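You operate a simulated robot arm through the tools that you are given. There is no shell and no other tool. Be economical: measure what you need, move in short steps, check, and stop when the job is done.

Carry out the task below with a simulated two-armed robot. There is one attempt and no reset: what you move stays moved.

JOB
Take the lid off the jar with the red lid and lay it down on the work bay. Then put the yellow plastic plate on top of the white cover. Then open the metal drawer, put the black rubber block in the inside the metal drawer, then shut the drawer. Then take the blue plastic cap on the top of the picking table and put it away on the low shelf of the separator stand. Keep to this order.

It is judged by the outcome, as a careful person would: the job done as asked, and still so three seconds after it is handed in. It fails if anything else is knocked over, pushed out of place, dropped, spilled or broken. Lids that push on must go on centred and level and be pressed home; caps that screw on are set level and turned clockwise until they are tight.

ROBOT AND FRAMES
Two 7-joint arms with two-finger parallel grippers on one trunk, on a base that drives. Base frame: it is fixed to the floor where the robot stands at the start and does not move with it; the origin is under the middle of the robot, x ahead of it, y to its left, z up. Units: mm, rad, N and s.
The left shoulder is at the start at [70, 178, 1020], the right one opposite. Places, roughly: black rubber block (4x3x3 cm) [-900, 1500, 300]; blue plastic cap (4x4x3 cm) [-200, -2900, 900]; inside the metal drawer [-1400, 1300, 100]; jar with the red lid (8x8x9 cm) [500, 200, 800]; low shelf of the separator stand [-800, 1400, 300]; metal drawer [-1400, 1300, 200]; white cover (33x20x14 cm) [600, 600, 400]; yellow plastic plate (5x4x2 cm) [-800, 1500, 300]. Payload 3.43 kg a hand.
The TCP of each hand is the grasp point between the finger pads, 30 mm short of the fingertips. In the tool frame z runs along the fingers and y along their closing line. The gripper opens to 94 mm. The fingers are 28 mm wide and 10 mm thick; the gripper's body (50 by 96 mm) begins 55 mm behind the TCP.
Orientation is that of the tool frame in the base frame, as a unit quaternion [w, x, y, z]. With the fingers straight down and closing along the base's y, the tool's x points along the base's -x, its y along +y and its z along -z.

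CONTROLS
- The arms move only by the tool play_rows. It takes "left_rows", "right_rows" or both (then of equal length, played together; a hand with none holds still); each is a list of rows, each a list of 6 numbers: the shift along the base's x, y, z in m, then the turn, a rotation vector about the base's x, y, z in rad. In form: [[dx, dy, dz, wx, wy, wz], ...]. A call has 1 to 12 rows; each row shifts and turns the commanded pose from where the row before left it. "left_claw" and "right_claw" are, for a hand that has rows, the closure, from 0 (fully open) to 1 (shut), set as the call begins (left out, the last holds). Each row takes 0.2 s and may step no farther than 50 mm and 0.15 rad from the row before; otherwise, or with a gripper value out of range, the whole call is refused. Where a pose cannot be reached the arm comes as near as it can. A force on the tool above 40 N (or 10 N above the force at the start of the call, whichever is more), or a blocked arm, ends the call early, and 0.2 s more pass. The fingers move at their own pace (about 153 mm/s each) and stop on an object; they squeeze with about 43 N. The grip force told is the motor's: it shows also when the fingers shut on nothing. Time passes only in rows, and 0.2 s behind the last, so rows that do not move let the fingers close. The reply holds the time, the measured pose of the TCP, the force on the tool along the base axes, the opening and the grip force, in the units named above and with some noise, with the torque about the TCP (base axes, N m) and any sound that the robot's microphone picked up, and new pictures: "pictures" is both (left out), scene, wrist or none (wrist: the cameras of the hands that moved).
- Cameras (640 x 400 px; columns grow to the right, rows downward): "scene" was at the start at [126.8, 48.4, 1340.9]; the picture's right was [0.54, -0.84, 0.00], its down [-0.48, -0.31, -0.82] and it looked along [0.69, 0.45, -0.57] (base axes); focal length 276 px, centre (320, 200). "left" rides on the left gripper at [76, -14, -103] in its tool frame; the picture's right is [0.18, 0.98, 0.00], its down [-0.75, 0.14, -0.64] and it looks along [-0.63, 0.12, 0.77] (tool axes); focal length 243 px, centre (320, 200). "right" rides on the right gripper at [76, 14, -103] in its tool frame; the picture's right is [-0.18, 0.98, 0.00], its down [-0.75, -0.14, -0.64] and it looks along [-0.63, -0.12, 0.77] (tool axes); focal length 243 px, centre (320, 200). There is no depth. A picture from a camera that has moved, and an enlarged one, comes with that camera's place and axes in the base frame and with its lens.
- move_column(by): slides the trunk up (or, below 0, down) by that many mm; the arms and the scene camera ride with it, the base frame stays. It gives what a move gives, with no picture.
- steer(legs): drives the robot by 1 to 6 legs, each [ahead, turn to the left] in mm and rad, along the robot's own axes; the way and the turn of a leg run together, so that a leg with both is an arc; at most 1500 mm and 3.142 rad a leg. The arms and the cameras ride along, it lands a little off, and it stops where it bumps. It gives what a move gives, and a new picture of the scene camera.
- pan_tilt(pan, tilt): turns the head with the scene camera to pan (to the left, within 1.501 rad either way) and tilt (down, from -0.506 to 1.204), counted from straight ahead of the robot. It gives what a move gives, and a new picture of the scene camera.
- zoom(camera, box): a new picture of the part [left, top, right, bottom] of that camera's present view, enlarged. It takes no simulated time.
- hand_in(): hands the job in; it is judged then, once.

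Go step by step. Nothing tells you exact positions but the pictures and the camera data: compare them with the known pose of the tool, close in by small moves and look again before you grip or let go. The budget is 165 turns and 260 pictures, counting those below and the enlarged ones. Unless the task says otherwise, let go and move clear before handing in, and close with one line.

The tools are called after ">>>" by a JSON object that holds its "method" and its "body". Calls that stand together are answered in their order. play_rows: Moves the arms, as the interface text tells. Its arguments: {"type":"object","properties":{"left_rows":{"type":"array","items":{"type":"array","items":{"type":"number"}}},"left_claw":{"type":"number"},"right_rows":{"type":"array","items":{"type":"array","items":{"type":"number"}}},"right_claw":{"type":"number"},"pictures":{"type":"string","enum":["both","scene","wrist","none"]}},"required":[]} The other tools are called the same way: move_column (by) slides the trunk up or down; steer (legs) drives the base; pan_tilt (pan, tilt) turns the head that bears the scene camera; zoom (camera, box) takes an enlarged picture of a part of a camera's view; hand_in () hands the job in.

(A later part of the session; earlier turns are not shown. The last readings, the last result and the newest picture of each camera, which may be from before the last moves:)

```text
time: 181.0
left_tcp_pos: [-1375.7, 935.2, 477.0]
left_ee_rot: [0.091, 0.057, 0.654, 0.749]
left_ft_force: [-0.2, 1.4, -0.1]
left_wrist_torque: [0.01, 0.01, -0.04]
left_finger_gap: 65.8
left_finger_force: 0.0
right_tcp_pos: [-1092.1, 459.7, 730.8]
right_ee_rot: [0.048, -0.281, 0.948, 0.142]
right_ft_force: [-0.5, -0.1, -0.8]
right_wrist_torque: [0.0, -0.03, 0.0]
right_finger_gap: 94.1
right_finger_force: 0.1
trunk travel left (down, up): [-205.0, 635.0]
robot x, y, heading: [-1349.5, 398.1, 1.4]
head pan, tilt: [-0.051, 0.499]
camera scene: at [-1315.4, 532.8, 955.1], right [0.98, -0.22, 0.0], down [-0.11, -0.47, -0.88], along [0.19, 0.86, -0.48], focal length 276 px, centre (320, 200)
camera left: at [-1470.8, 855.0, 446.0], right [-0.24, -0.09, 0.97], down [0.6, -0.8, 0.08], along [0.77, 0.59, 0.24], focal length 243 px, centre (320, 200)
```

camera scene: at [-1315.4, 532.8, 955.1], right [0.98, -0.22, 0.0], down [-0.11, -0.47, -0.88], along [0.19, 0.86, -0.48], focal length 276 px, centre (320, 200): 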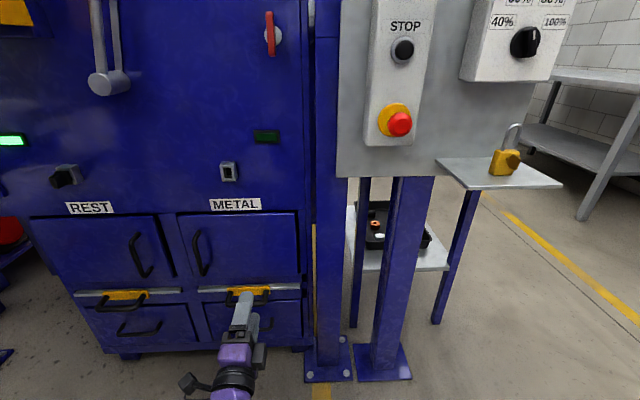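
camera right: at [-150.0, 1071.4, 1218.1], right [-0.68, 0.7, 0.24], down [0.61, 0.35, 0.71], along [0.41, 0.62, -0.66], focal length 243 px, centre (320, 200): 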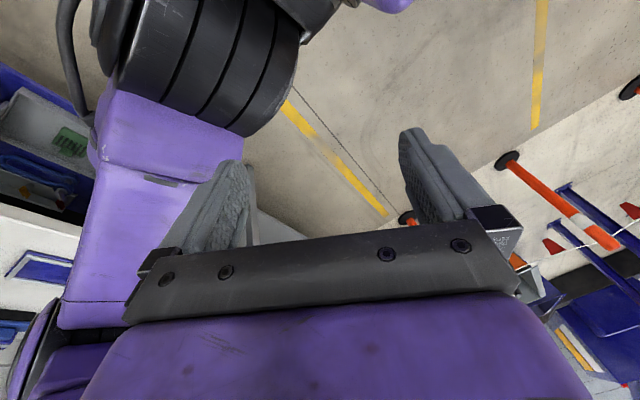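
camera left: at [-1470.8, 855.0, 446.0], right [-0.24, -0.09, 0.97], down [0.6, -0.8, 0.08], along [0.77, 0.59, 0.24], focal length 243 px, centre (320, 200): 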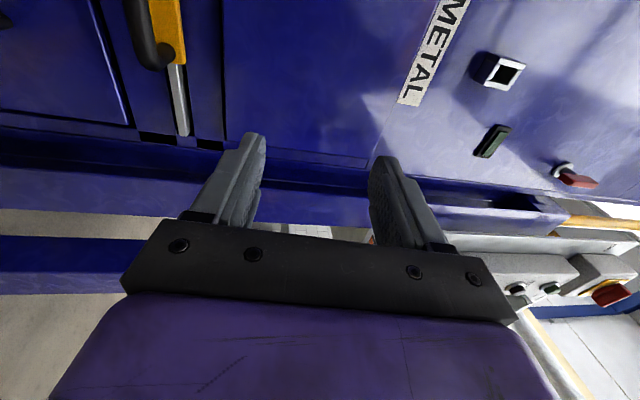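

The roll is right: fingers close vertically. I level the pitch and lower the hand to the handle's height.

>>> {"method": "play_rows", "body": {"left_rows": [[-0.003, 0, -0.035, -0.0985, 0.017, 0], [-0.003, 0, -0.035, -0.0985, 0.017, 0.03], [-0.003, 0, -0.04, 0, 0, 0], [-0.003, 0, -0.04, 0, 0, 0], [-0.003, 0, -0.04, 0, 0, 0], [-0.003, 0, -0.04, 0, 0, 0], [-0.003, 0, -0.04, 0, 0, 0], [0, 0, 0, 0, 0, 0]]}}

>>> {"method": "zoom", "body": {"camera": "scene", "box": [180, 260, 320, 360]}}

```text
time: 182.8
left_tcp_pos: [-1389.4, 934.4, 285.9]
left_ee_rot: [0.075, 0.048, 0.727, 0.681]
left_ft_force: [0.6, 0.3, 0.3]
left_wrist_torque: [0.02, -0.01, 0.03]
left_finger_gap: 65.7
left_finger_force: 0.1
left hand out of reach, approached as far as the arm can: row 6, 7
right_tcp_pos: [-1092.3, 459.9, 731.2]
right_ee_rot: [0.048, -0.281, 0.948, 0.142]
right_ft_force: [0.1, -0.3, 0.5]
right_wrist_torque: [-0.02, -0.03, 0.0]
right_finger_gap: 94.1
right_finger_force: 0.1
trunk travel left (down, up): [-205.0, 635.0]
robot x, y, heading: [-1345.0, 390.5, 1.401]
head pan, tilt: [-0.051, 0.499]
camera scene: at [-1315.3, 532.7, 955.1], right [0.98, -0.22, 0.0], down [-0.11, -0.47, -0.88], along [0.19, 0.86, -0.48], focal length 276 px, centre (320, 200)
camera left: at [-1483.5, 848.2, 275.2], right [-0.21, 0.1, 0.97], down [0.62, -0.75, 0.21], along [0.75, 0.65, 0.1], focal length 243 px, centre (320, 200)
```

scene: 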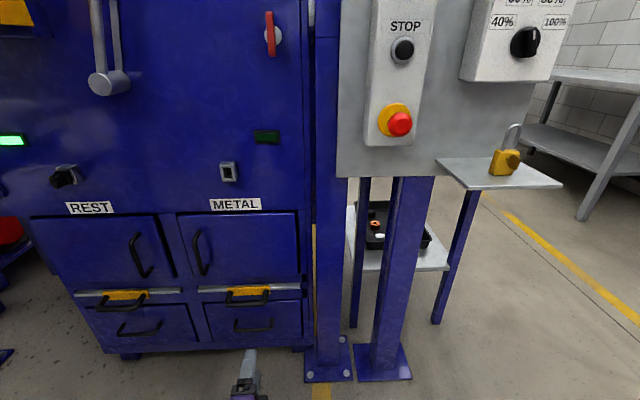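
left: 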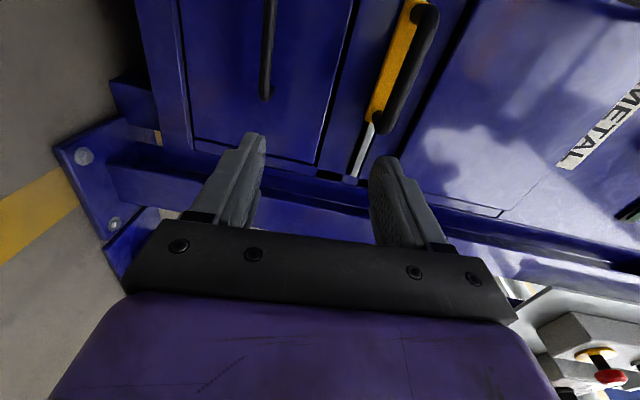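

```text
4.00 times, centred on (250, 310) of scene
camera zoom: at [-1315.3, 532.7, 955.1], right [0.98, -0.22, 0.0], down [-0.11, -0.47, -0.88], along [0.19, 0.86, -0.48], focal length 1105 px, centre (600, -240)
```

zoom: 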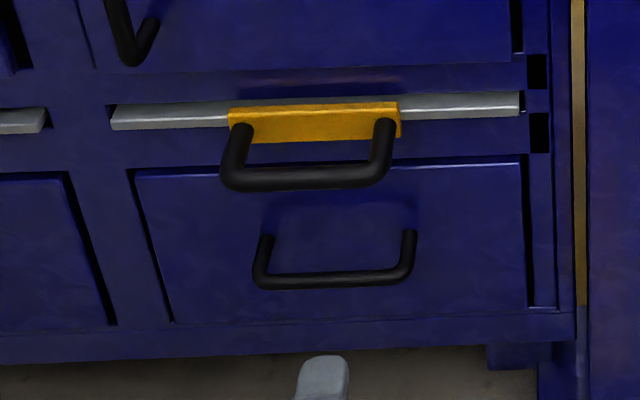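

The bar is now fixed at about (-1398,1108,218). The trunk is a bit high for reach; I lower it and approach.

>>> {"method": "move_column", "body": {"by": -80}}

>>> {"method": "play_rows", "body": {"left_rows": [[-0.01, 0.03, 0.004, 0, 0, 0], [-0.005, 0.03, 0.004, 0, 0, 0], [-0.003, 0.025, 0.004, 0, 0, 0], [0, 0, 0, 0, 0, 0]]}}

```text
time: 184.0
left_tcp_pos: [-1389.7, 935.0, 207.1]
left_ee_rot: [0.074, 0.048, 0.727, 0.681]
left_ft_force: [0.2, 0.3, -0.6]
left_wrist_torque: [-0.02, -0.01, 0.0]
left_finger_gap: 66.0
left_finger_force: 0.1
right_tcp_pos: [-1093.3, 459.9, 651.6]
right_ee_rot: [0.047, -0.281, 0.948, 0.142]
right_ft_force: [-0.1, 0.2, 0.0]
right_wrist_torque: [0.0, -0.02, 0.03]
right_finger_gap: 93.9
right_finger_force: 0.2
trunk travel left (down, up): [-125.0, 715.0]
robot x, y, heading: [-1346.5, 396.1, 1.405]
head pan, tilt: [-0.051, 0.499]
```

```text
time: 185.0
left_tcp_pos: [-1408.0, 1020.2, 218.0]
left_ee_rot: [0.075, 0.049, 0.727, 0.681]
left_ft_force: [0.4, 0.2, 0.5]
left_wrist_torque: [-0.01, -0.03, 0.01]
left_finger_gap: 66.0
left_finger_force: 0.1
right_tcp_pos: [-1094.6, 460.0, 650.6]
right_ee_rot: [0.048, -0.281, 0.948, 0.142]
right_ft_force: [-0.3, -0.4, -0.6]
right_wrist_torque: [0.02, 0.0, -0.02]
right_finger_gap: 94.0
right_finger_force: 0.0
trunk travel left (down, up): [-125.0, 715.0]
robot x, y, heading: [-1347.2, 394.9, 1.406]
head pan, tilt: [-0.051, 0.499]
camera scene: at [-1315.3, 532.7, 875.1], right [0.98, -0.22, 0.0], down [-0.11, -0.47, -0.88], along [0.19, 0.86, -0.48], focal length 276 px, centre (320, 200)
camera left: at [-1501.0, 933.7, 207.2], right [-0.21, 0.1, 0.97], down [0.62, -0.75, 0.21], along [0.75, 0.65, 0.1], focal length 243 px, centre (320, 200)
```

scene: 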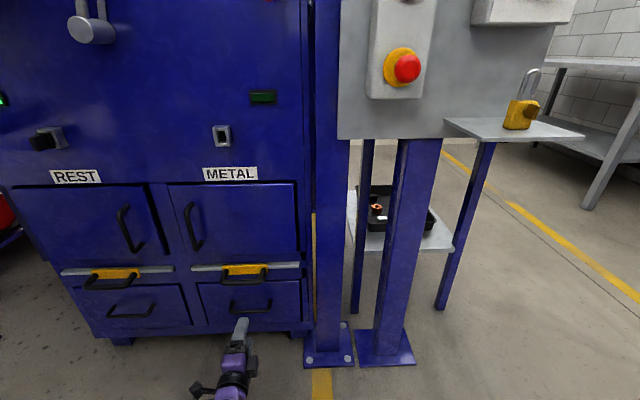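
left: 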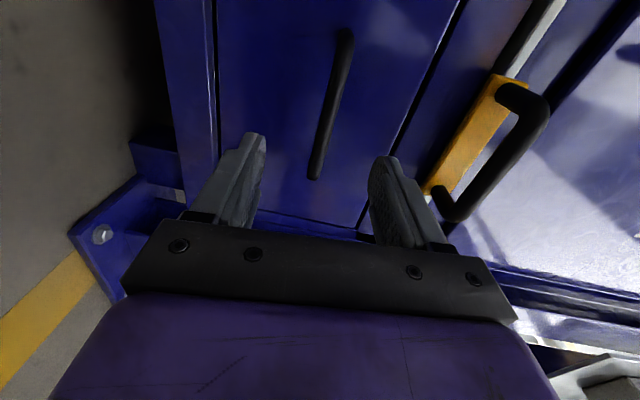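

The bar sits about 5 mm above the hand's axis, centred. I advance further.

>>> {"method": "play_rows", "body": {"left_rows": [[0.004, 0.025, 0.003, 0, 0, 0], [0.004, 0.022, 0.004, 0, 0, 0], [0, 0, 0, 0, 0, 0]]}}

>>> {"method": "zoom", "body": {"camera": "scene", "box": [180, 240, 320, 340]}}

```text
time: 185.8
left_tcp_pos: [-1399.9, 1067.0, 226.2]
left_ee_rot: [0.075, 0.049, 0.728, 0.68]
left_ft_force: [-0.1, 0.3, -0.3]
left_wrist_torque: [0.02, 0.02, -0.02]
left_finger_gap: 66.0
left_finger_force: 0.0
right_tcp_pos: [-1093.6, 460.5, 651.1]
right_ee_rot: [0.048, -0.281, 0.948, 0.142]
right_ft_force: [-0.8, 0.5, 0.5]
right_wrist_torque: [-0.03, -0.01, 0.02]
right_finger_gap: 93.9
right_finger_force: 0.1
trunk travel left (down, up): [-125.0, 715.0]
robot x, y, heading: [-1343.4, 396.9, 1.404]
head pan, tilt: [-0.051, 0.499]
camera scene: at [-1315.3, 532.7, 875.1], right [0.98, -0.22, 0.0], down [-0.11, -0.47, -0.88], along [0.19, 0.86, -0.48], focal length 276 px, centre (320, 200)
camera left: at [-1492.3, 980.2, 215.4], right [-0.21, 0.1, 0.97], down [0.62, -0.75, 0.21], along [0.75, 0.65, 0.09], focal length 243 px, centre (320, 200)
```

scene: 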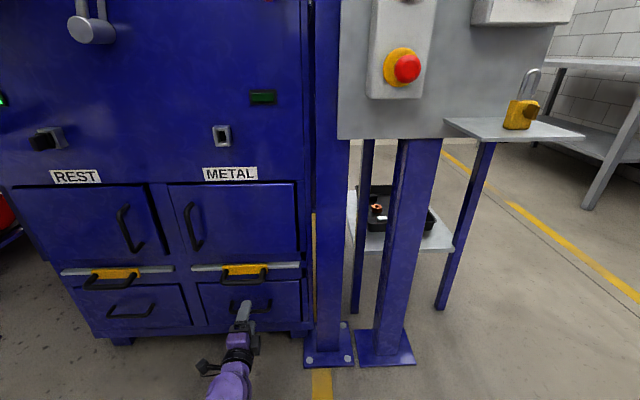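
left: 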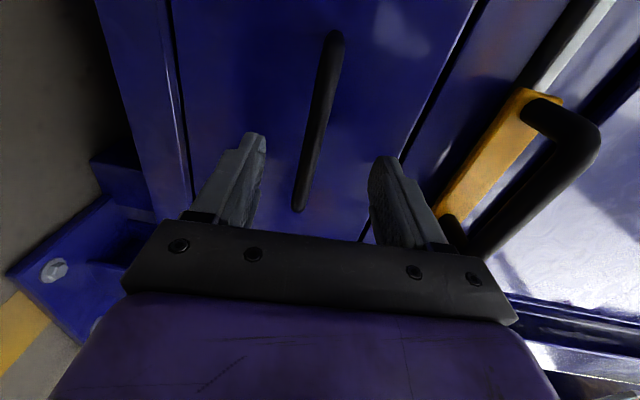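

```text
4.00 times, centred on (250, 290) of scene
camera zoom: at [-1315.3, 532.7, 875.1], right [0.98, -0.22, 0.0], down [-0.11, -0.47, -0.88], along [0.19, 0.86, -0.48], focal length 1105 px, centre (600, -160)
```

zoom: 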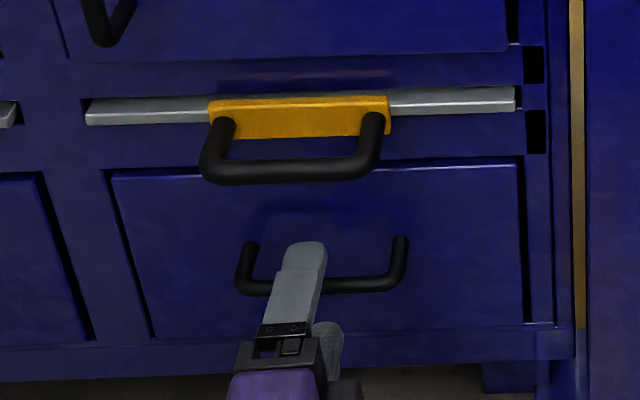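

>>> {"method": "play_rows", "body": {"left_rows": [[0.004, 0.014, -0.002, 0, 0, 0], [0.003, 0.013, -0.001, 0, 0, 0], [0, 0, 0, 0, 0, 0]], "pictures": "wrist"}}

>>> {"method": "play_rows", "body": {"left_rows": [[0, 0, 0, 0, 0, 0], [0, 0, 0, 0, 0, 0], [0, 0, 0, 0, 0, 0]], "left_claw": 1, "pictures": "wrist"}}

```text
time: 186.6
left_tcp_pos: [-1392.7, 1091.4, 230.9]
left_ee_rot: [0.073, 0.049, 0.729, 0.679]
left_ft_force: [0.3, 0.5, -0.7]
left_wrist_torque: [0.02, 0.01, 0.02]
left_finger_gap: 65.6
left_finger_force: 0.1
left hand out of reach, approached as far as the arm can: row 1, 2
right_tcp_pos: [-1091.8, 460.0, 650.9]
right_ee_rot: [0.048, -0.281, 0.948, 0.142]
right_ft_force: [-0.6, 1.3, 0.4]
right_wrist_torque: [-0.01, 0.02, -0.01]
right_finger_gap: 93.8
right_finger_force: 0.0
trunk travel left (down, up): [-125.0, 715.0]
robot x, y, heading: [-1347.3, 395.6, 1.401]
head pan, tilt: [-0.051, 0.499]
camera left: at [-1484.2, 1004.3, 220.3], right [-0.21, 0.1, 0.97], down [0.63, -0.75, 0.22], along [0.75, 0.65, 0.09], focal length 243 px, centre (320, 200)
```

left: 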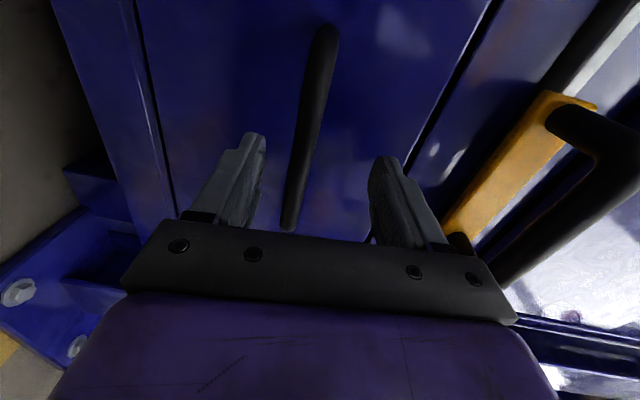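

```text
time: 187.3
left_tcp_pos: [-1390.4, 1087.2, 218.9]
left_ee_rot: [0.07, 0.054, 0.736, 0.671]
left_ft_force: [1.0, 0.7, -13.7]
left_wrist_torque: [0.04, 1.46, 0.1]
left_finger_gap: 12.2
left_finger_force: 44.9
right_tcp_pos: [-1093.0, 460.4, 651.5]
right_ee_rot: [0.048, -0.281, 0.948, 0.141]
right_ft_force: [0.0, 0.4, 0.2]
right_wrist_torque: [-0.03, 0.01, 0.01]
right_finger_gap: 94.0
right_finger_force: 0.1
trunk travel left (down, up): [-125.0, 715.0]
robot x, y, heading: [-1349.9, 394.6, 1.401]
head pan, tilt: [-0.051, 0.499]
stopped in row 3 (left hand): the force on the tool passed its limit (the readings are from after the stop); the commanded pose is now the measured one
camera left: at [-1484.6, 1001.2, 211.3], right [-0.2, 0.12, 0.97], down [0.63, -0.75, 0.22], along [0.75, 0.65, 0.07], focal length 243 px, centre (320, 200)
```

left: 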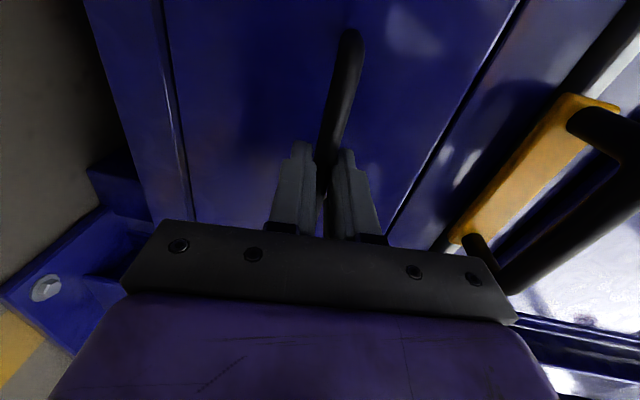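

Bar is gripped (12 mm). I pull the drawer straight out.

>>> {"method": "play_rows", "body": {"left_rows": [[-0.002, -0.01, 0, 0, 0, 0], [-0.003, -0.02, 0, 0, 0, 0], [-0.004, -0.025, 0, 0, 0, 0], [-0.004, -0.025, 0, 0, 0, 0], [-0.004, -0.025, 0, 0, 0, 0], [-0.004, -0.025, 0, 0, 0, 0], [0, 0, 0, 0, 0, 0]]}}

```text
time: 188.9
left_tcp_pos: [-1413.5, 960.0, 219.2]
left_ee_rot: [0.07, 0.05, 0.736, 0.671]
left_ft_force: [-7.4, 0.7, -30.9]
left_wrist_torque: [-0.15, 1.36, 0.2]
left_finger_gap: 12.2
left_finger_force: 44.6
right_tcp_pos: [-1093.4, 462.8, 651.7]
right_ee_rot: [0.047, -0.281, 0.948, 0.14]
right_ft_force: [-0.4, -0.4, 0.4]
right_wrist_torque: [0.01, -0.01, 0.01]
right_finger_gap: 94.0
right_finger_force: 0.0
trunk travel left (down, up): [-125.0, 715.0]
robot x, y, heading: [-1348.1, 393.6, 1.401]
head pan, tilt: [-0.051, 0.499]
camera scene: at [-1315.6, 535.7, 874.4], right [0.98, -0.22, 0.0], down [-0.11, -0.47, -0.88], along [0.19, 0.85, -0.48], focal length 276 px, centre (320, 200)
camera left: at [-1506.8, 872.7, 211.1], right [-0.2, 0.12, 0.97], down [0.63, -0.74, 0.22], along [0.75, 0.66, 0.07], focal length 243 px, centre (320, 200)
```

scene: 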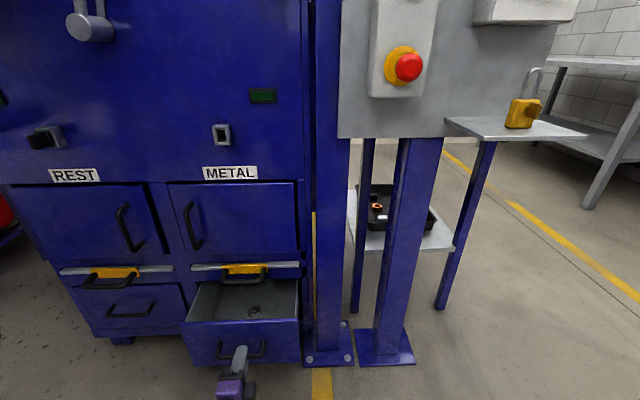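
left: 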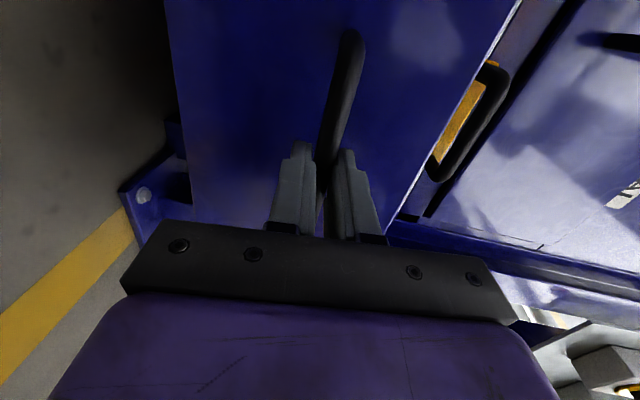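

The drawer slides nicely. I pull another 60 mm.

>>> {"method": "play_rows", "body": {"left_rows": [[0, 0, -0.004, 0, 0, 0], [-0.003, -0.02, -0.002, 0, 0, 0], [-0.003, -0.02, 0, 0, 0, 0], [-0.003, -0.02, 0, 0, 0, 0], [0, 0, 0, 0, 0, 0]]}}

>>> {"method": "zoom", "body": {"camera": "scene", "box": [170, 250, 330, 400]}}

```text
time: 190.1
left_tcp_pos: [-1421.8, 901.3, 219.1]
left_ee_rot: [0.072, 0.052, 0.732, 0.676]
left_ft_force: [-32.2, 7.3, 0.3]
left_wrist_torque: [0.25, 1.3, 0.47]
left_finger_gap: 12.8
left_finger_force: 45.0
right_tcp_pos: [-1093.2, 459.9, 651.4]
right_ee_rot: [0.048, -0.281, 0.948, 0.142]
right_ft_force: [0.0, -0.9, 0.1]
right_wrist_torque: [0.04, 0.01, -0.02]
right_finger_gap: 94.0
right_finger_force: 0.1
trunk travel left (down, up): [-125.0, 715.0]
robot x, y, heading: [-1346.4, 393.4, 1.398]
head pan, tilt: [-0.051, 0.499]
camera scene: at [-1315.9, 532.8, 875.2], right [0.98, -0.22, 0.0], down [-0.11, -0.47, -0.88], along [0.19, 0.86, -0.48], focal length 276 px, centre (320, 200)
camera left: at [-1514.8, 813.5, 209.7], right [-0.2, 0.11, 0.97], down [0.63, -0.75, 0.22], along [0.75, 0.65, 0.08], focal length 243 px, centre (320, 200)
```

scene: 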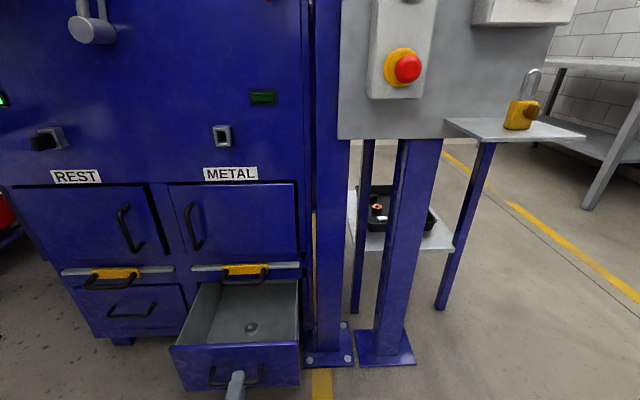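
left: 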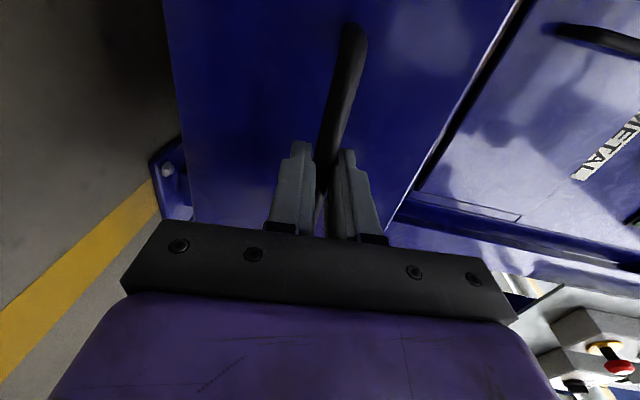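

```text
2.67 times, centred on (250, 325) of scene
camera zoom: at [-1315.9, 532.8, 875.2], right [0.98, -0.22, 0.0], down [-0.11, -0.47, -0.88], along [0.19, 0.86, -0.48], focal length 737 px, centre (507, -133)
```

zoom: 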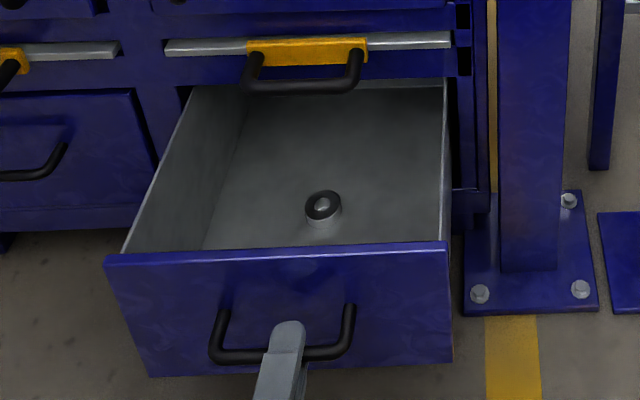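

The drawer is open about 190 mm, with a metal washer already in it. I release and back away.

>>> {"method": "play_rows", "body": {"left_rows": [[0, 0, 0, 0, 0, 0], [0, 0, 0, 0, 0, 0], [0, 0, 0, 0, 0, 0]], "left_claw": 0.4, "pictures": "none"}}

>>> {"method": "steer", "body": {"legs": [[-220, 0]]}}

```text
time: 190.9
left_tcp_pos: [-1421.3, 899.7, 218.7]
left_ee_rot: [0.073, 0.052, 0.733, 0.674]
left_ft_force: [0.1, 0.3, 0.3]
left_wrist_torque: [-0.02, 0.02, -0.01]
left_finger_gap: 56.4
left_finger_force: 0.1
right_tcp_pos: [-1092.2, 459.5, 651.7]
right_ee_rot: [0.047, -0.28, 0.949, 0.141]
right_ft_force: [-0.3, 0.0, 0.1]
right_wrist_torque: [0.01, 0.01, -0.03]
right_finger_gap: 94.0
right_finger_force: 0.1
trunk travel left (down, up): [-125.0, 715.0]
robot x, y, heading: [-1341.7, 393.3, 1.396]
head pan, tilt: [-0.051, 0.499]
```

```text
time: 192.6
left_tcp_pos: [-1460.3, 682.8, 218.3]
left_ee_rot: [0.071, 0.052, 0.733, 0.675]
left_ft_force: [-0.9, -0.1, -0.1]
left_wrist_torque: [0.01, 0.02, 0.0]
left_finger_gap: 56.3
left_finger_force: 0.0
right_tcp_pos: [-1131.3, 243.5, 652.0]
right_ee_rot: [0.048, -0.281, 0.948, 0.142]
right_ft_force: [0.4, 0.2, 0.6]
right_wrist_torque: [0.01, 0.04, 0.02]
right_finger_gap: 94.1
right_finger_force: 0.0
trunk travel left (down, up): [-125.0, 715.0]
robot x, y, heading: [-1387.4, 177.1, 1.399]
head pan, tilt: [-0.051, 0.499]
camera scene: at [-1352.9, 316.1, 875.1], right [0.98, -0.22, 0.0], down [-0.11, -0.47, -0.88], along [0.19, 0.86, -0.48], focal length 276 px, centre (320, 200)
```

scene: 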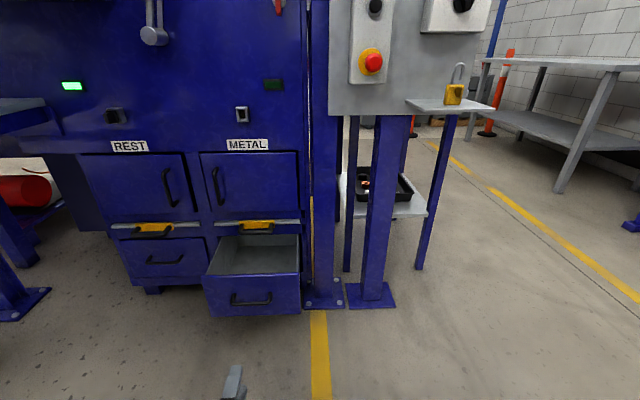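

Now the black block. I turn the left hand back to the tilted-down grasp pose, raising it.

>>> {"method": "play_rows", "body": {"left_rows": [[0, 0, 0.015, -0.0243, -0.1407, 0], [0, 0, 0.015, -0.0243, -0.1407, 0], [0, 0, 0.015, -0.0243, -0.1407, 0], [0, 0, 0.015, -0.0243, -0.1407, 0], [0, 0, 0.015, -0.0243, -0.1407, 0], [0, 0, 0.015, -0.0243, -0.1407, 0], [0, 0, 0.015, -0.0243, -0.1407, 0], [0, 0, 0.015, -0.0243, -0.1407, 0], [0, 0, 0.015, -0.0243, -0.1407, 0], [0, 0, 0.015, -0.0243, -0.1407, 0], [0, 0, 0, -0.0243, -0.1407, 0]], "pictures": "none"}}

>>> {"method": "play_rows", "body": {"left_rows": [[0, 0, 0.008, -0.1408, 0.0245, 0], [0, 0, 0.008, -0.1408, 0.0245, 0], [0, 0, 0.008, -0.1408, 0.0245, 0], [0, 0, 0.008, -0.1408, 0.0245, 0], [0, 0, 0.008, -0.1408, 0.0245, 0], [0, 0, 0.0, -0.1408, 0.0245, 0], [0, 0, 0.0, -0.1408, 0.0245, 0], [0, 0, 0, 0, 0, 0]], "pictures": "scene"}}

```text
time: 194.3
left_tcp_pos: [-1405.8, 672.8, 382.2]
left_ee_rot: [0.367, -0.218, 0.691, 0.584]
left_ft_force: [0.4, -0.1, 0.7]
left_wrist_torque: [-0.01, -0.01, 0.02]
left_finger_gap: 56.4
left_finger_force: 0.0
left hand out of reach, approached as far as the arm can: row 1, 2, 3, 4, 5, 6, 7, 8
right_tcp_pos: [-1131.5, 243.6, 650.6]
right_ee_rot: [0.048, -0.281, 0.948, 0.141]
right_ft_force: [0.0, 0.6, -0.7]
right_wrist_torque: [0.03, 0.01, 0.01]
right_finger_gap: 94.0
right_finger_force: 0.1
trunk travel left (down, up): [-125.0, 715.0]
robot x, y, heading: [-1382.7, 179.4, 1.393]
head pan, tilt: [-0.051, 0.499]
stopped in row 8 (left hand): the arm was blocked; the commanded pose is now the measured one
```

```text
time: 196.1
left_tcp_pos: [-1405.1, 671.7, 423.9]
left_ee_rot: [0.162, -0.318, 0.912, 0.204]
left_ft_force: [0.9, 0.2, 0.0]
left_wrist_torque: [0.0, 0.0, -0.02]
left_finger_gap: 56.1
left_finger_force: 0.1
right_tcp_pos: [-1131.1, 242.9, 651.0]
right_ee_rot: [0.048, -0.281, 0.948, 0.141]
right_ft_force: [0.1, 0.5, 0.1]
right_wrist_torque: [0.0, -0.02, 0.06]
right_finger_gap: 94.0
right_finger_force: 0.0
trunk travel left (down, up): [-125.0, 715.0]
robot x, y, heading: [-1380.2, 178.3, 1.399]
head pan, tilt: [-0.051, 0.499]
camera scene: at [-1352.8, 316.0, 875.1], right [0.98, -0.22, 0.0], down [-0.11, -0.47, -0.88], along [0.19, 0.86, -0.48], focal length 276 px, centre (320, 200)
```

scene: 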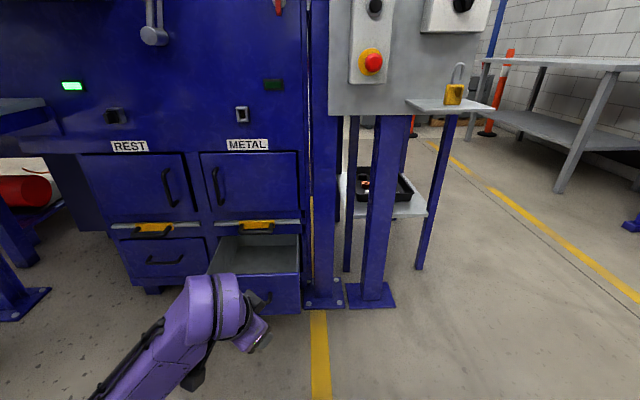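

>>> {"method": "play_rows", "body": {"left_rows": [[0, 0, 0.01, -0.0125, -0.0459, 0.1086], [0, 0, 0.01, -0.0125, -0.0459, 0.1086], [0, 0, 0.01, -0.0125, -0.0459, 0.1086], [0, 0, 0.01, -0.0125, -0.0459, 0.1086], [0, 0, 0.01, -0.0125, -0.0459, 0.1086], [0, 0, 0.01, -0.0125, -0.0459, 0.1086], [0, 0, 0, 0, 0, 0]], "pictures": "none"}}

>>> {"method": "move_column", "body": {"by": -75}}

>>> {"method": "pan_tilt", "body": {"pan": 0.1, "tilt": 0.7}}

```text
time: 197.7
left_tcp_pos: [-1406.1, 672.5, 484.1]
left_ee_rot: [0.198, -0.623, 0.738, 0.167]
left_ft_force: [-0.5, -0.2, -0.1]
left_wrist_torque: [-0.02, -0.01, -0.02]
left_finger_gap: 56.1
left_finger_force: 0.1
right_tcp_pos: [-1130.5, 243.6, 650.5]
right_ee_rot: [0.048, -0.282, 0.948, 0.142]
right_ft_force: [-0.3, -0.6, -0.4]
right_wrist_torque: [0.02, 0.0, -0.02]
right_finger_gap: 93.9
right_finger_force: 0.0
trunk travel left (down, up): [-125.0, 715.0]
robot x, y, heading: [-1382.8, 178.4, 1.402]
head pan, tilt: [-0.051, 0.499]
```

```text
time: 198.8
left_tcp_pos: [-1404.8, 672.7, 408.8]
left_ee_rot: [0.198, -0.623, 0.738, 0.167]
left_ft_force: [-0.2, -0.1, -0.2]
left_wrist_torque: [-0.01, 0.04, 0.02]
left_finger_gap: 56.5
left_finger_force: 0.1
right_tcp_pos: [-1130.7, 243.6, 577.3]
right_ee_rot: [0.048, -0.28, 0.948, 0.141]
right_ft_force: [-0.2, 0.1, 0.3]
right_wrist_torque: [-0.04, -0.06, -0.04]
right_finger_gap: 94.0
right_finger_force: 0.2
trunk travel left (down, up): [-50.0, 790.0]
robot x, y, heading: [-1384.0, 176.6, 1.397]
head pan, tilt: [-0.051, 0.499]
```

```text
time: 199.5
left_tcp_pos: [-1404.5, 673.0, 409.1]
left_ee_rot: [0.199, -0.622, 0.739, 0.166]
left_ft_force: [0.1, 0.1, -0.4]
left_wrist_torque: [0.0, 0.01, 0.02]
left_finger_gap: 56.6
left_finger_force: 0.0
right_tcp_pos: [-1130.2, 243.4, 576.4]
right_ee_rot: [0.047, -0.28, 0.948, 0.141]
right_ft_force: [-0.6, -0.4, 1.0]
right_wrist_torque: [0.02, 0.01, 0.02]
right_finger_gap: 93.8
right_finger_force: 0.0
trunk travel left (down, up): [-50.0, 790.0]
robot x, y, heading: [-1385.5, 180.1, 1.398]
head pan, tilt: [0.099, 0.7]
camera scene: at [-1366.8, 312.0, 782.4], right [1.0, -0.07, 0.0], down [-0.05, -0.64, -0.77], along [0.06, 0.76, -0.64], focal length 276 px, centre (320, 200)
```

scene: 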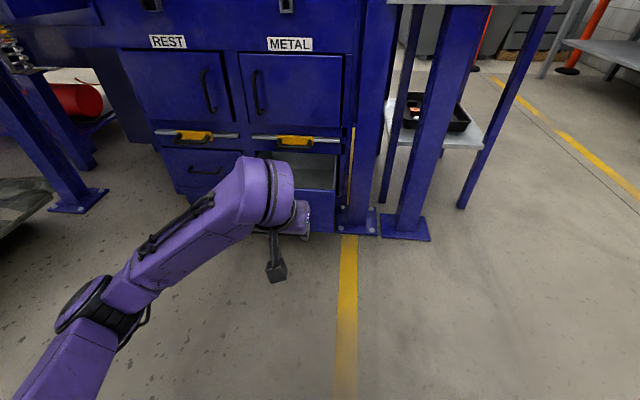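

Hand is back in the grasp pose. I drive round to the stand's east side again.

>>> {"method": "steer", "body": {"legs": [[0, -1.31], [1140, 0], [0, 1.28]]}}

```text
time: 211.8
left_tcp_pos: [-251.1, 756.2, 408.4]
left_ee_rot: [0.202, -0.611, 0.748, 0.163]
left_ft_force: [-0.1, 0.4, 0.4]
left_wrist_torque: [0.03, -0.01, -0.03]
left_finger_gap: 56.7
left_finger_force: 0.0
right_tcp_pos: [10.0, 318.2, 576.7]
right_ee_rot: [0.05, -0.267, 0.952, 0.141]
right_ft_force: [-1.0, 0.4, 0.2]
right_wrist_torque: [0.01, 0.02, 0.02]
right_finger_gap: 94.0
right_finger_force: 0.1
trunk travel left (down, up): [-50.0, 790.0]
robot x, y, heading: [-246.5, 261.4, 1.366]
head pan, tilt: [0.099, 0.7]
camera scene: at [-224.1, 393.5, 782.4], right [0.99, -0.1, 0.0], down [-0.07, -0.64, -0.76], along [0.08, 0.76, -0.64], focal length 276 px, centre (320, 200)
```

scene: 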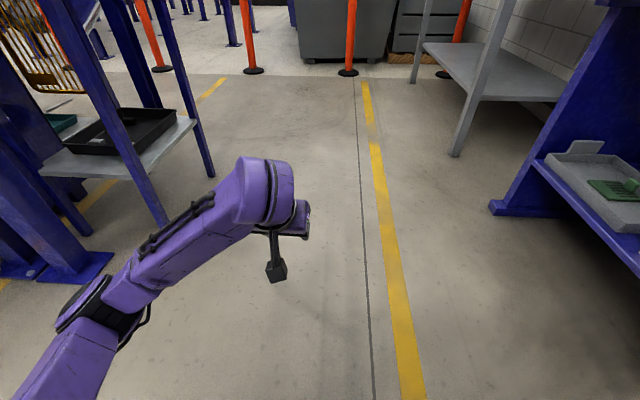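

>>> {"method": "steer", "body": {"legs": [[0, -0.05], [1275, 0], [0, 1.68]]}}

>>> {"method": "pan_tilt", "body": {"pan": 0.15, "tilt": 0.55}}

```text
time: 217.2
left_tcp_pos: [44.2, 1730.9, 411.0]
left_ee_rot: [0.212, -0.577, 0.774, 0.153]
left_ft_force: [-0.6, 0.8, 0.1]
left_wrist_torque: [-0.02, 0.0, -0.01]
left_finger_gap: 56.5
left_finger_force: 0.1
right_tcp_pos: [266.6, 1272.0, 578.2]
right_ee_rot: [0.061, -0.229, 0.961, 0.143]
right_ft_force: [-0.4, 0.5, -0.2]
right_wrist_torque: [0.02, 0.0, -0.01]
right_finger_gap: 93.9
right_finger_force: 0.1
trunk travel left (down, up): [-50.0, 790.0]
robot x, y, heading: [15.9, 1236.5, 1.161]
head pan, tilt: [0.099, 0.7]
stopped in leg 2: the robot was blocked; the commanded pose is now the measured one
camera scene: at [56.9, 1362.5, 782.8], right [0.95, -0.3, 0.0], down [-0.19, -0.61, -0.77], along [0.24, 0.73, -0.64], focal length 276 px, centre (320, 200)
```

scene: 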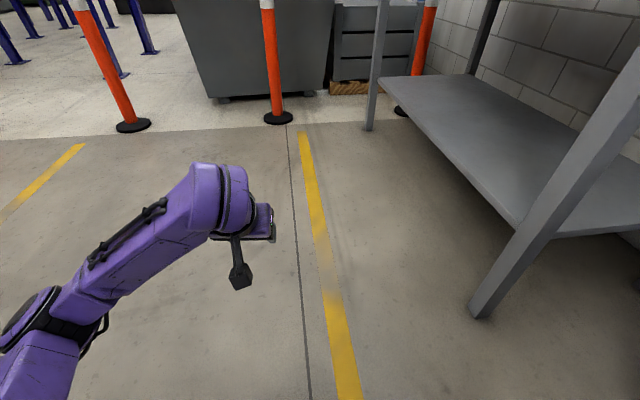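

```text
time: 217.9
left_tcp_pos: [46.0, 1730.5, 411.7]
left_ee_rot: [0.214, -0.575, 0.774, 0.153]
left_ft_force: [-0.1, 0.0, -0.1]
left_wrist_torque: [0.0, 0.03, -0.01]
left_finger_gap: 56.2
left_finger_force: 0.1
right_tcp_pos: [266.1, 1271.6, 577.0]
right_ee_rot: [0.062, -0.228, 0.961, 0.144]
right_ft_force: [0.6, 0.3, -0.1]
right_wrist_torque: [0.01, 0.0, 0.0]
right_finger_gap: 93.9
right_finger_force: 0.0
trunk travel left (down, up): [-50.0, 790.0]
robot x, y, heading: [11.4, 1234.6, 1.172]
head pan, tilt: [0.15, 0.55]
camera scene: at [53.3, 1367.6, 796.2], right [0.97, -0.25, 0.0], down [-0.13, -0.5, -0.85], along [0.22, 0.83, -0.52], focal length 276 px, centre (320, 200)
```

scene: 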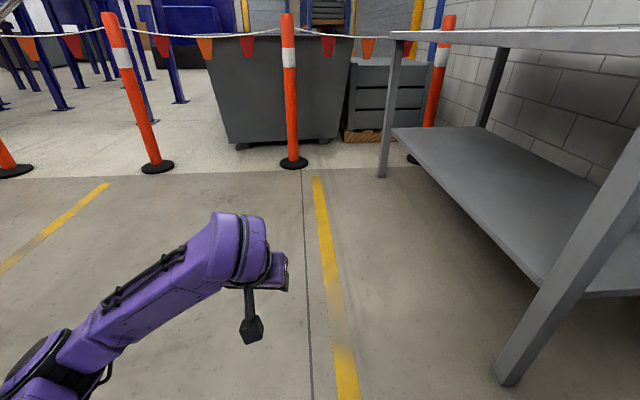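

>>> {"method": "pan_tilt", "body": {"pan": -1.1, "tilt": 0.6}}

```text
time: 219.4
left_tcp_pos: [46.2, 1730.1, 410.5]
left_ee_rot: [0.214, -0.576, 0.774, 0.153]
left_ft_force: [0.1, 0.5, 0.4]
left_wrist_torque: [-0.01, -0.01, -0.01]
left_finger_gap: 56.6
left_finger_force: 0.0
right_tcp_pos: [266.5, 1271.4, 576.7]
right_ee_rot: [0.061, -0.229, 0.961, 0.144]
right_ft_force: [0.4, -0.6, 0.9]
right_wrist_torque: [0.01, 0.02, 0.01]
right_finger_gap: 94.3
right_finger_force: 0.0
trunk travel left (down, up): [-50.0, 790.0]
robot x, y, heading: [11.5, 1237.1, 1.16]
head pan, tilt: [-1.1, 0.6]
camera scene: at [118.7, 1286.6, 791.7], right [0.06, -1.0, 0.0], down [-0.56, -0.03, -0.83], along [0.83, 0.06, -0.56], focal length 276 px, centre (320, 200)
```

scene: 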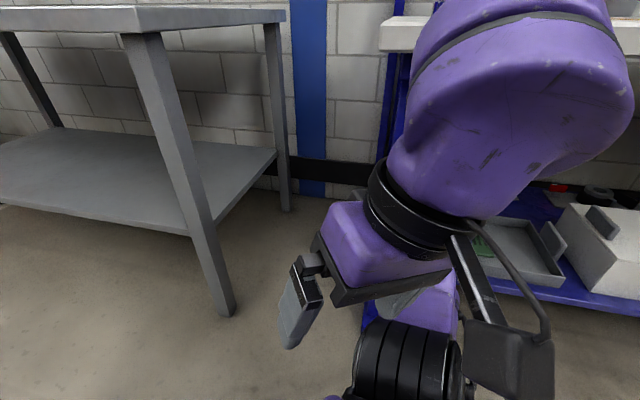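

>>> {"method": "steer", "body": {"legs": [[-120, 0], [0, 0.39], [390, 0]]}}

```text
time: 223.8
left_tcp_pos: [-188.5, 1983.6, 408.3]
left_ee_rot: [-0.175, 0.717, -0.647, -0.19]
left_ft_force: [0.3, 0.4, -0.2]
left_wrist_torque: [-0.01, 0.02, -0.01]
left_finger_gap: 56.6
left_finger_force: 0.1
right_tcp_pos: [192.4, 1646.9, 575.5]
right_ee_rot: [0.03, -0.411, 0.899, 0.151]
right_ft_force: [0.6, 0.2, 0.6]
right_wrist_torque: [0.0, 0.0, 0.0]
right_finger_gap: 93.9
right_finger_force: 0.1
trunk travel left (down, up): [-50.0, 790.0]
robot x, y, heading: [-35.1, 1516.2, 1.557]
head pan, tilt: [-1.1, 0.6]
camera scene: at [50.6, 1603.9, 791.0], right [0.44, -0.9, 0.0], down [-0.51, -0.25, -0.83], along [0.74, 0.37, -0.56], focal length 276 px, centre (320, 200)
```

scene: 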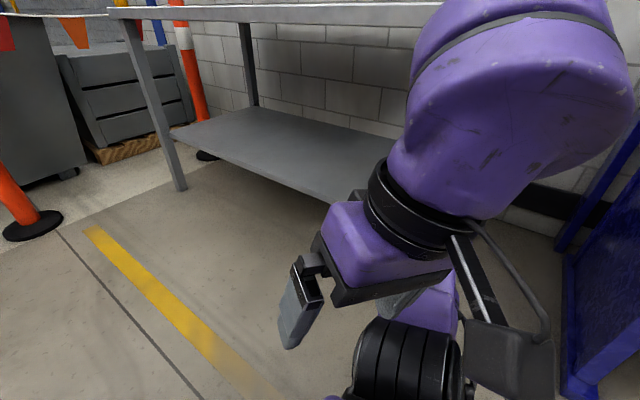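

Clear passage. I turn to face the stand.

>>> {"method": "steer", "body": {"legs": [[0, 1.438]]}}

>>> {"method": "pan_tilt", "body": {"pan": 0.15, "tilt": 0.55}}

```text
time: 227.7
left_tcp_pos: [-516.8, 1421.6, 409.0]
left_ee_rot: [-0.006, 0.965, -0.014, -0.261]
left_ft_force: [0.2, -0.7, -0.3]
left_wrist_torque: [-0.02, -0.02, 0.02]
left_finger_gap: 56.3
left_finger_force: 0.0
right_tcp_pos: [-131.3, 1754.0, 576.8]
right_ee_rot: [0.077, 0.901, -0.405, -0.133]
right_ft_force: [0.2, 0.1, -0.2]
right_wrist_torque: [-0.01, 0.0, -0.01]
right_finger_gap: 94.0
right_finger_force: 0.1
trunk travel left (down, up): [-50.0, 790.0]
robot x, y, heading: [-29.9, 1515.8, 2.999]
head pan, tilt: [-1.1, 0.6]
camera scene: at [-107.0, 1605.7, 791.0], right [0.95, 0.32, 0.0], down [0.18, -0.54, -0.83], along [-0.26, 0.78, -0.56], focal length 276 px, centre (320, 200)
```

scene: 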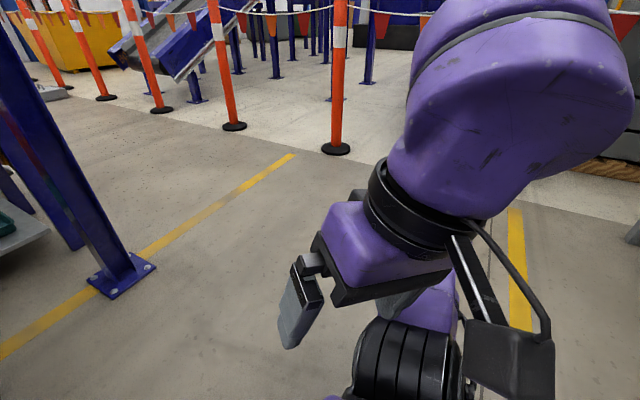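

```text
time: 229.2
left_tcp_pos: [-517.9, 1421.4, 408.0]
left_ee_rot: [-0.006, 0.965, -0.014, -0.261]
left_ft_force: [0.0, 0.6, 0.7]
left_wrist_torque: [-0.01, -0.01, 0.0]
left_finger_gap: 56.5
left_finger_force: 0.0
right_tcp_pos: [-131.8, 1753.2, 576.7]
right_ee_rot: [0.077, 0.901, -0.405, -0.133]
right_ft_force: [0.2, 0.4, -0.9]
right_wrist_torque: [0.03, 0.02, 0.0]
right_finger_gap: 93.9
right_finger_force: 0.0
trunk travel left (down, up): [-50.0, 790.0]
robot x, y, heading: [-33.4, 1512.7, 2.997]
head pan, tilt: [0.15, 0.55]
camera scene: at [-168.5, 1521.6, 795.5], right [0.0, 1.0, 0.0], down [0.52, 0.0, -0.85], along [-0.85, 0.0, -0.52], focal length 276 px, centre (320, 200)
```

scene: 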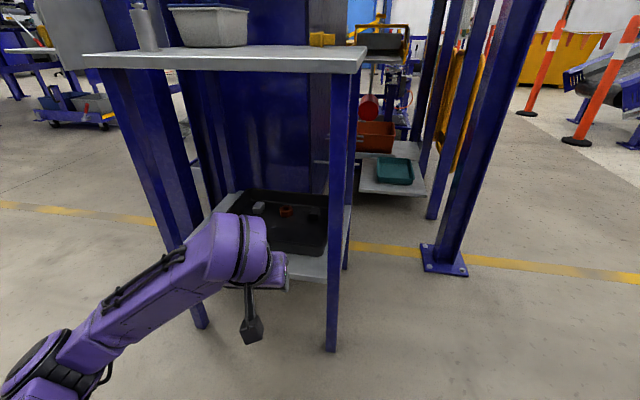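

>>> {"method": "steer", "body": {"legs": [[90, 0]]}}

>>> {"method": "play_rows", "body": {"left_rows": [[-0.035, 0.005, -0.003, 0, 0, -0.07], [-0.035, 0.01, -0.003, 0, 0, -0.07], [-0.035, 0.01, -0.003, 0, 0, 0], [-0.035, 0.01, -0.003, 0, 0, 0], [0, 0, 0, 0, 0, 0]]}}

```text
time: 230.3
left_tcp_pos: [-604.6, 1435.1, 408.3]
left_ee_rot: [-0.006, 0.966, -0.014, -0.258]
left_ft_force: [0.8, 0.2, -0.1]
left_wrist_torque: [0.01, -0.01, 0.03]
left_finger_gap: 56.2
left_finger_force: 0.1
right_tcp_pos: [-219.8, 1768.0, 576.0]
right_ee_rot: [0.077, 0.901, -0.405, -0.133]
right_ft_force: [-0.4, -0.3, 0.3]
right_wrist_torque: [0.01, 0.0, 0.0]
right_finger_gap: 94.0
right_finger_force: 0.0
trunk travel left (down, up): [-50.0, 790.0]
robot x, y, heading: [-118.2, 1528.1, 3.0]
head pan, tilt: [0.15, 0.55]
camera scene: at [-256.7, 1534.5, 795.5], right [0.0, 1.0, 0.0], down [0.52, 0.0, -0.85], along [-0.85, 0.0, -0.52], focal length 276 px, centre (320, 200)
```

scene: 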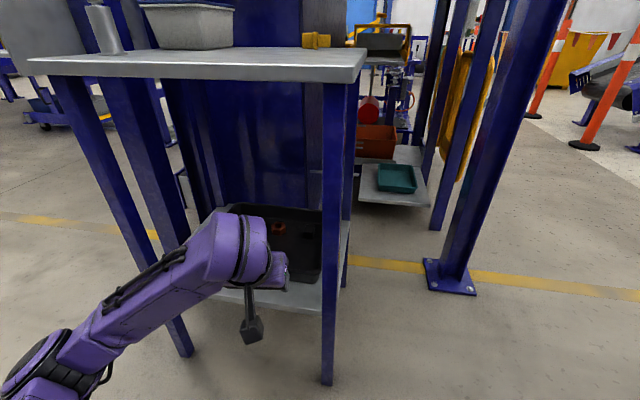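

```text
time: 231.5
left_tcp_pos: [-745.4, 1469.0, 397.2]
left_ee_rot: [-0.025, 0.962, -0.083, -0.258]
left_ft_force: [0.1, 0.6, 0.2]
left_wrist_torque: [-0.01, 0.01, -0.01]
left_finger_gap: 56.4
left_finger_force: 0.0
right_tcp_pos: [-220.7, 1766.7, 576.6]
right_ee_rot: [0.078, 0.901, -0.405, -0.133]
right_ft_force: [0.3, 0.3, -0.3]
right_wrist_torque: [-0.03, -0.03, 0.03]
right_finger_gap: 93.9
right_finger_force: 0.0
trunk travel left (down, up): [-50.0, 790.0]
robot x, y, heading: [-118.8, 1529.4, 2.995]
head pan, tilt: [0.15, 0.55]
camera scene: at [-256.7, 1534.5, 795.5], right [0.0, 1.0, 0.0], down [0.52, 0.0, -0.85], along [-0.85, 0.0, -0.52], focal length 276 px, centre (320, 200)
camera left: at [-628.6, 1465.7, 448.2], right [-0.01, -1.0, -0.1], down [-0.35, -0.09, 0.93], along [-0.94, 0.05, -0.35], focal length 243 px, centre (320, 200)
```

scene: 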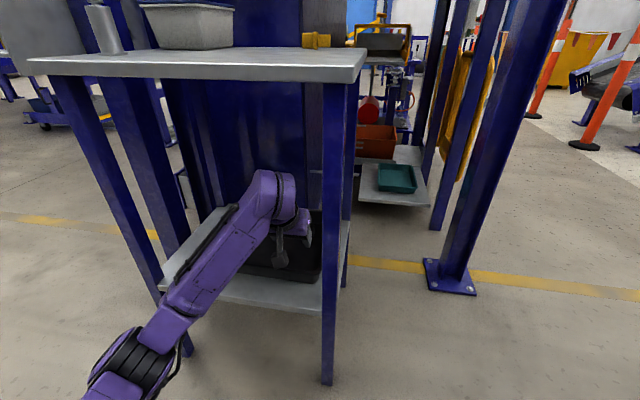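
left: 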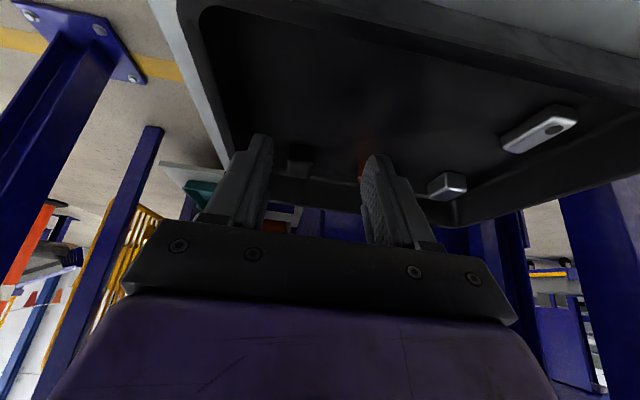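

>>> {"method": "play_rows", "body": {"left_rows": [[-0.03, 0.008, -0.005, 0, 0, 0], [-0.03, 0.008, -0.005, 0, 0, 0], [-0.03, 0.009, -0.005, 0, 0, 0], [0, 0, 0, 0, 0, 0]], "pictures": "wrist"}}

>>> {"method": "zoom", "body": {"camera": "left", "box": [220, 60, 420, 220]}}

```text
time: 232.5
left_tcp_pos: [-836.0, 1495.5, 379.9]
left_ee_rot: [-0.025, 0.962, -0.082, -0.258]
left_ft_force: [-0.7, 0.4, -0.5]
left_wrist_torque: [-0.02, 0.02, 0.02]
left_finger_gap: 56.1
left_finger_force: 0.0
right_tcp_pos: [-218.9, 1767.4, 575.7]
right_ee_rot: [0.077, 0.901, -0.405, -0.132]
right_ft_force: [-0.5, -0.4, -0.3]
right_wrist_torque: [-0.02, 0.03, -0.01]
right_finger_gap: 94.4
right_finger_force: 0.0
trunk travel left (down, up): [-50.0, 790.0]
robot x, y, heading: [-120.1, 1524.5, 2.998]
head pan, tilt: [0.15, 0.55]
camera left: at [-718.8, 1491.3, 432.1], right [-0.01, -1.0, -0.1], down [-0.35, -0.09, 0.93], along [-0.94, 0.05, -0.35], focal length 243 px, centre (320, 200)
```

left: 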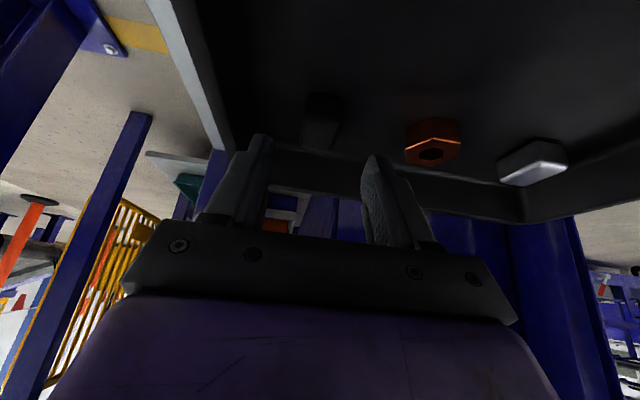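

```text
2.50 times, centred on (320, 140) of left
camera zoom: at [-718.8, 1491.3, 432.1], right [-0.01, -1.0, -0.1], down [-0.35, -0.09, 0.93], along [-0.94, 0.05, -0.35], focal length 606 px, centre (320, 350)
```

zoom: 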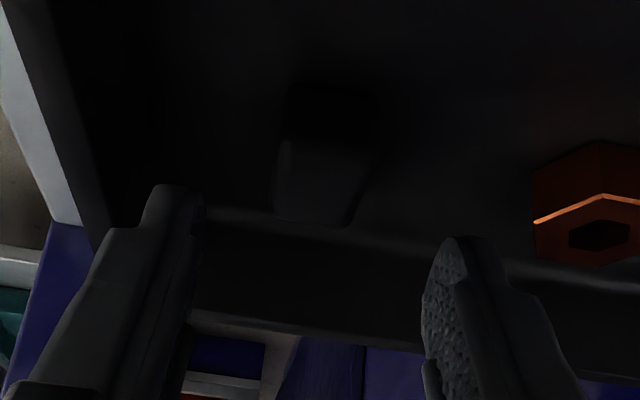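

The block is at about (-857,1503). I move over it, descend and grip.

>>> {"method": "play_rows", "body": {"left_rows": [[-0.014, 0.006, -0.01, 0, 0, 0], [0, 0.001, -0.012, 0, 0, 0], [0, 0, -0.01, 0, 0, 0], [0, 0, 0, 0, 0, 0]], "pictures": "wrist"}}

>>> {"method": "zoom", "body": {"camera": "left", "box": [220, 60, 420, 220]}}

```text
time: 233.5
left_tcp_pos: [-849.3, 1501.5, 350.6]
left_ee_rot: [-0.024, 0.962, -0.082, -0.259]
left_ft_force: [0.2, 0.1, -0.8]
left_wrist_torque: [0.01, -0.01, -0.05]
left_finger_gap: 56.5
left_finger_force: 0.0
right_tcp_pos: [-220.1, 1766.8, 576.9]
right_ee_rot: [0.077, 0.901, -0.405, -0.133]
right_ft_force: [0.3, 0.2, -1.0]
right_wrist_torque: [-0.02, 0.01, 0.0]
right_finger_gap: 94.1
right_finger_force: 0.1
trunk travel left (down, up): [-50.0, 790.0]
robot x, y, heading: [-121.2, 1525.5, 2.996]
head pan, tilt: [0.15, 0.55]
camera left: at [-732.3, 1497.5, 400.3], right [-0.01, -1.0, -0.1], down [-0.35, -0.09, 0.93], along [-0.94, 0.05, -0.35], focal length 243 px, centre (320, 200)
```

left: 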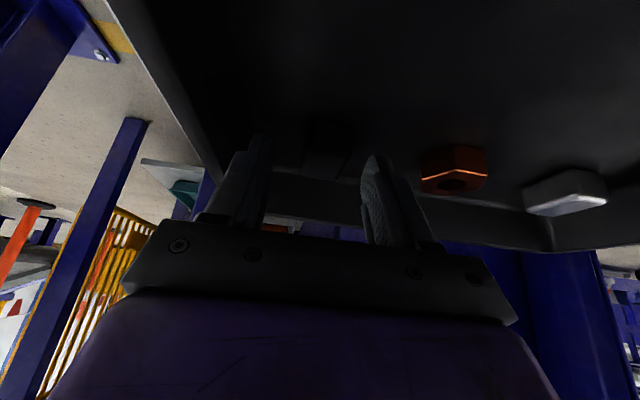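

```text
2.50 times, centred on (320, 140) of left
camera zoom: at [-732.3, 1497.5, 400.3], right [-0.01, -1.0, -0.1], down [-0.35, -0.09, 0.93], along [-0.94, 0.05, -0.35], focal length 606 px, centre (320, 350)
```

zoom: 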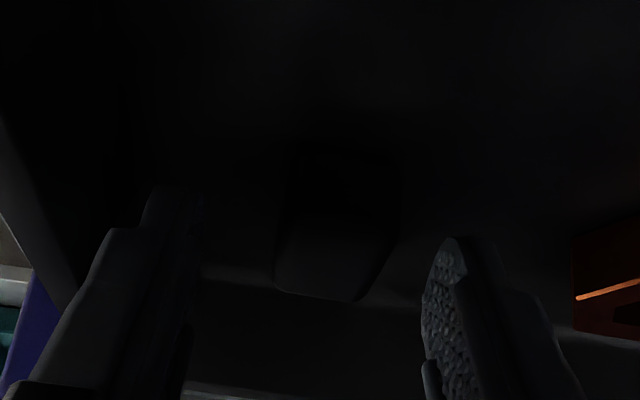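

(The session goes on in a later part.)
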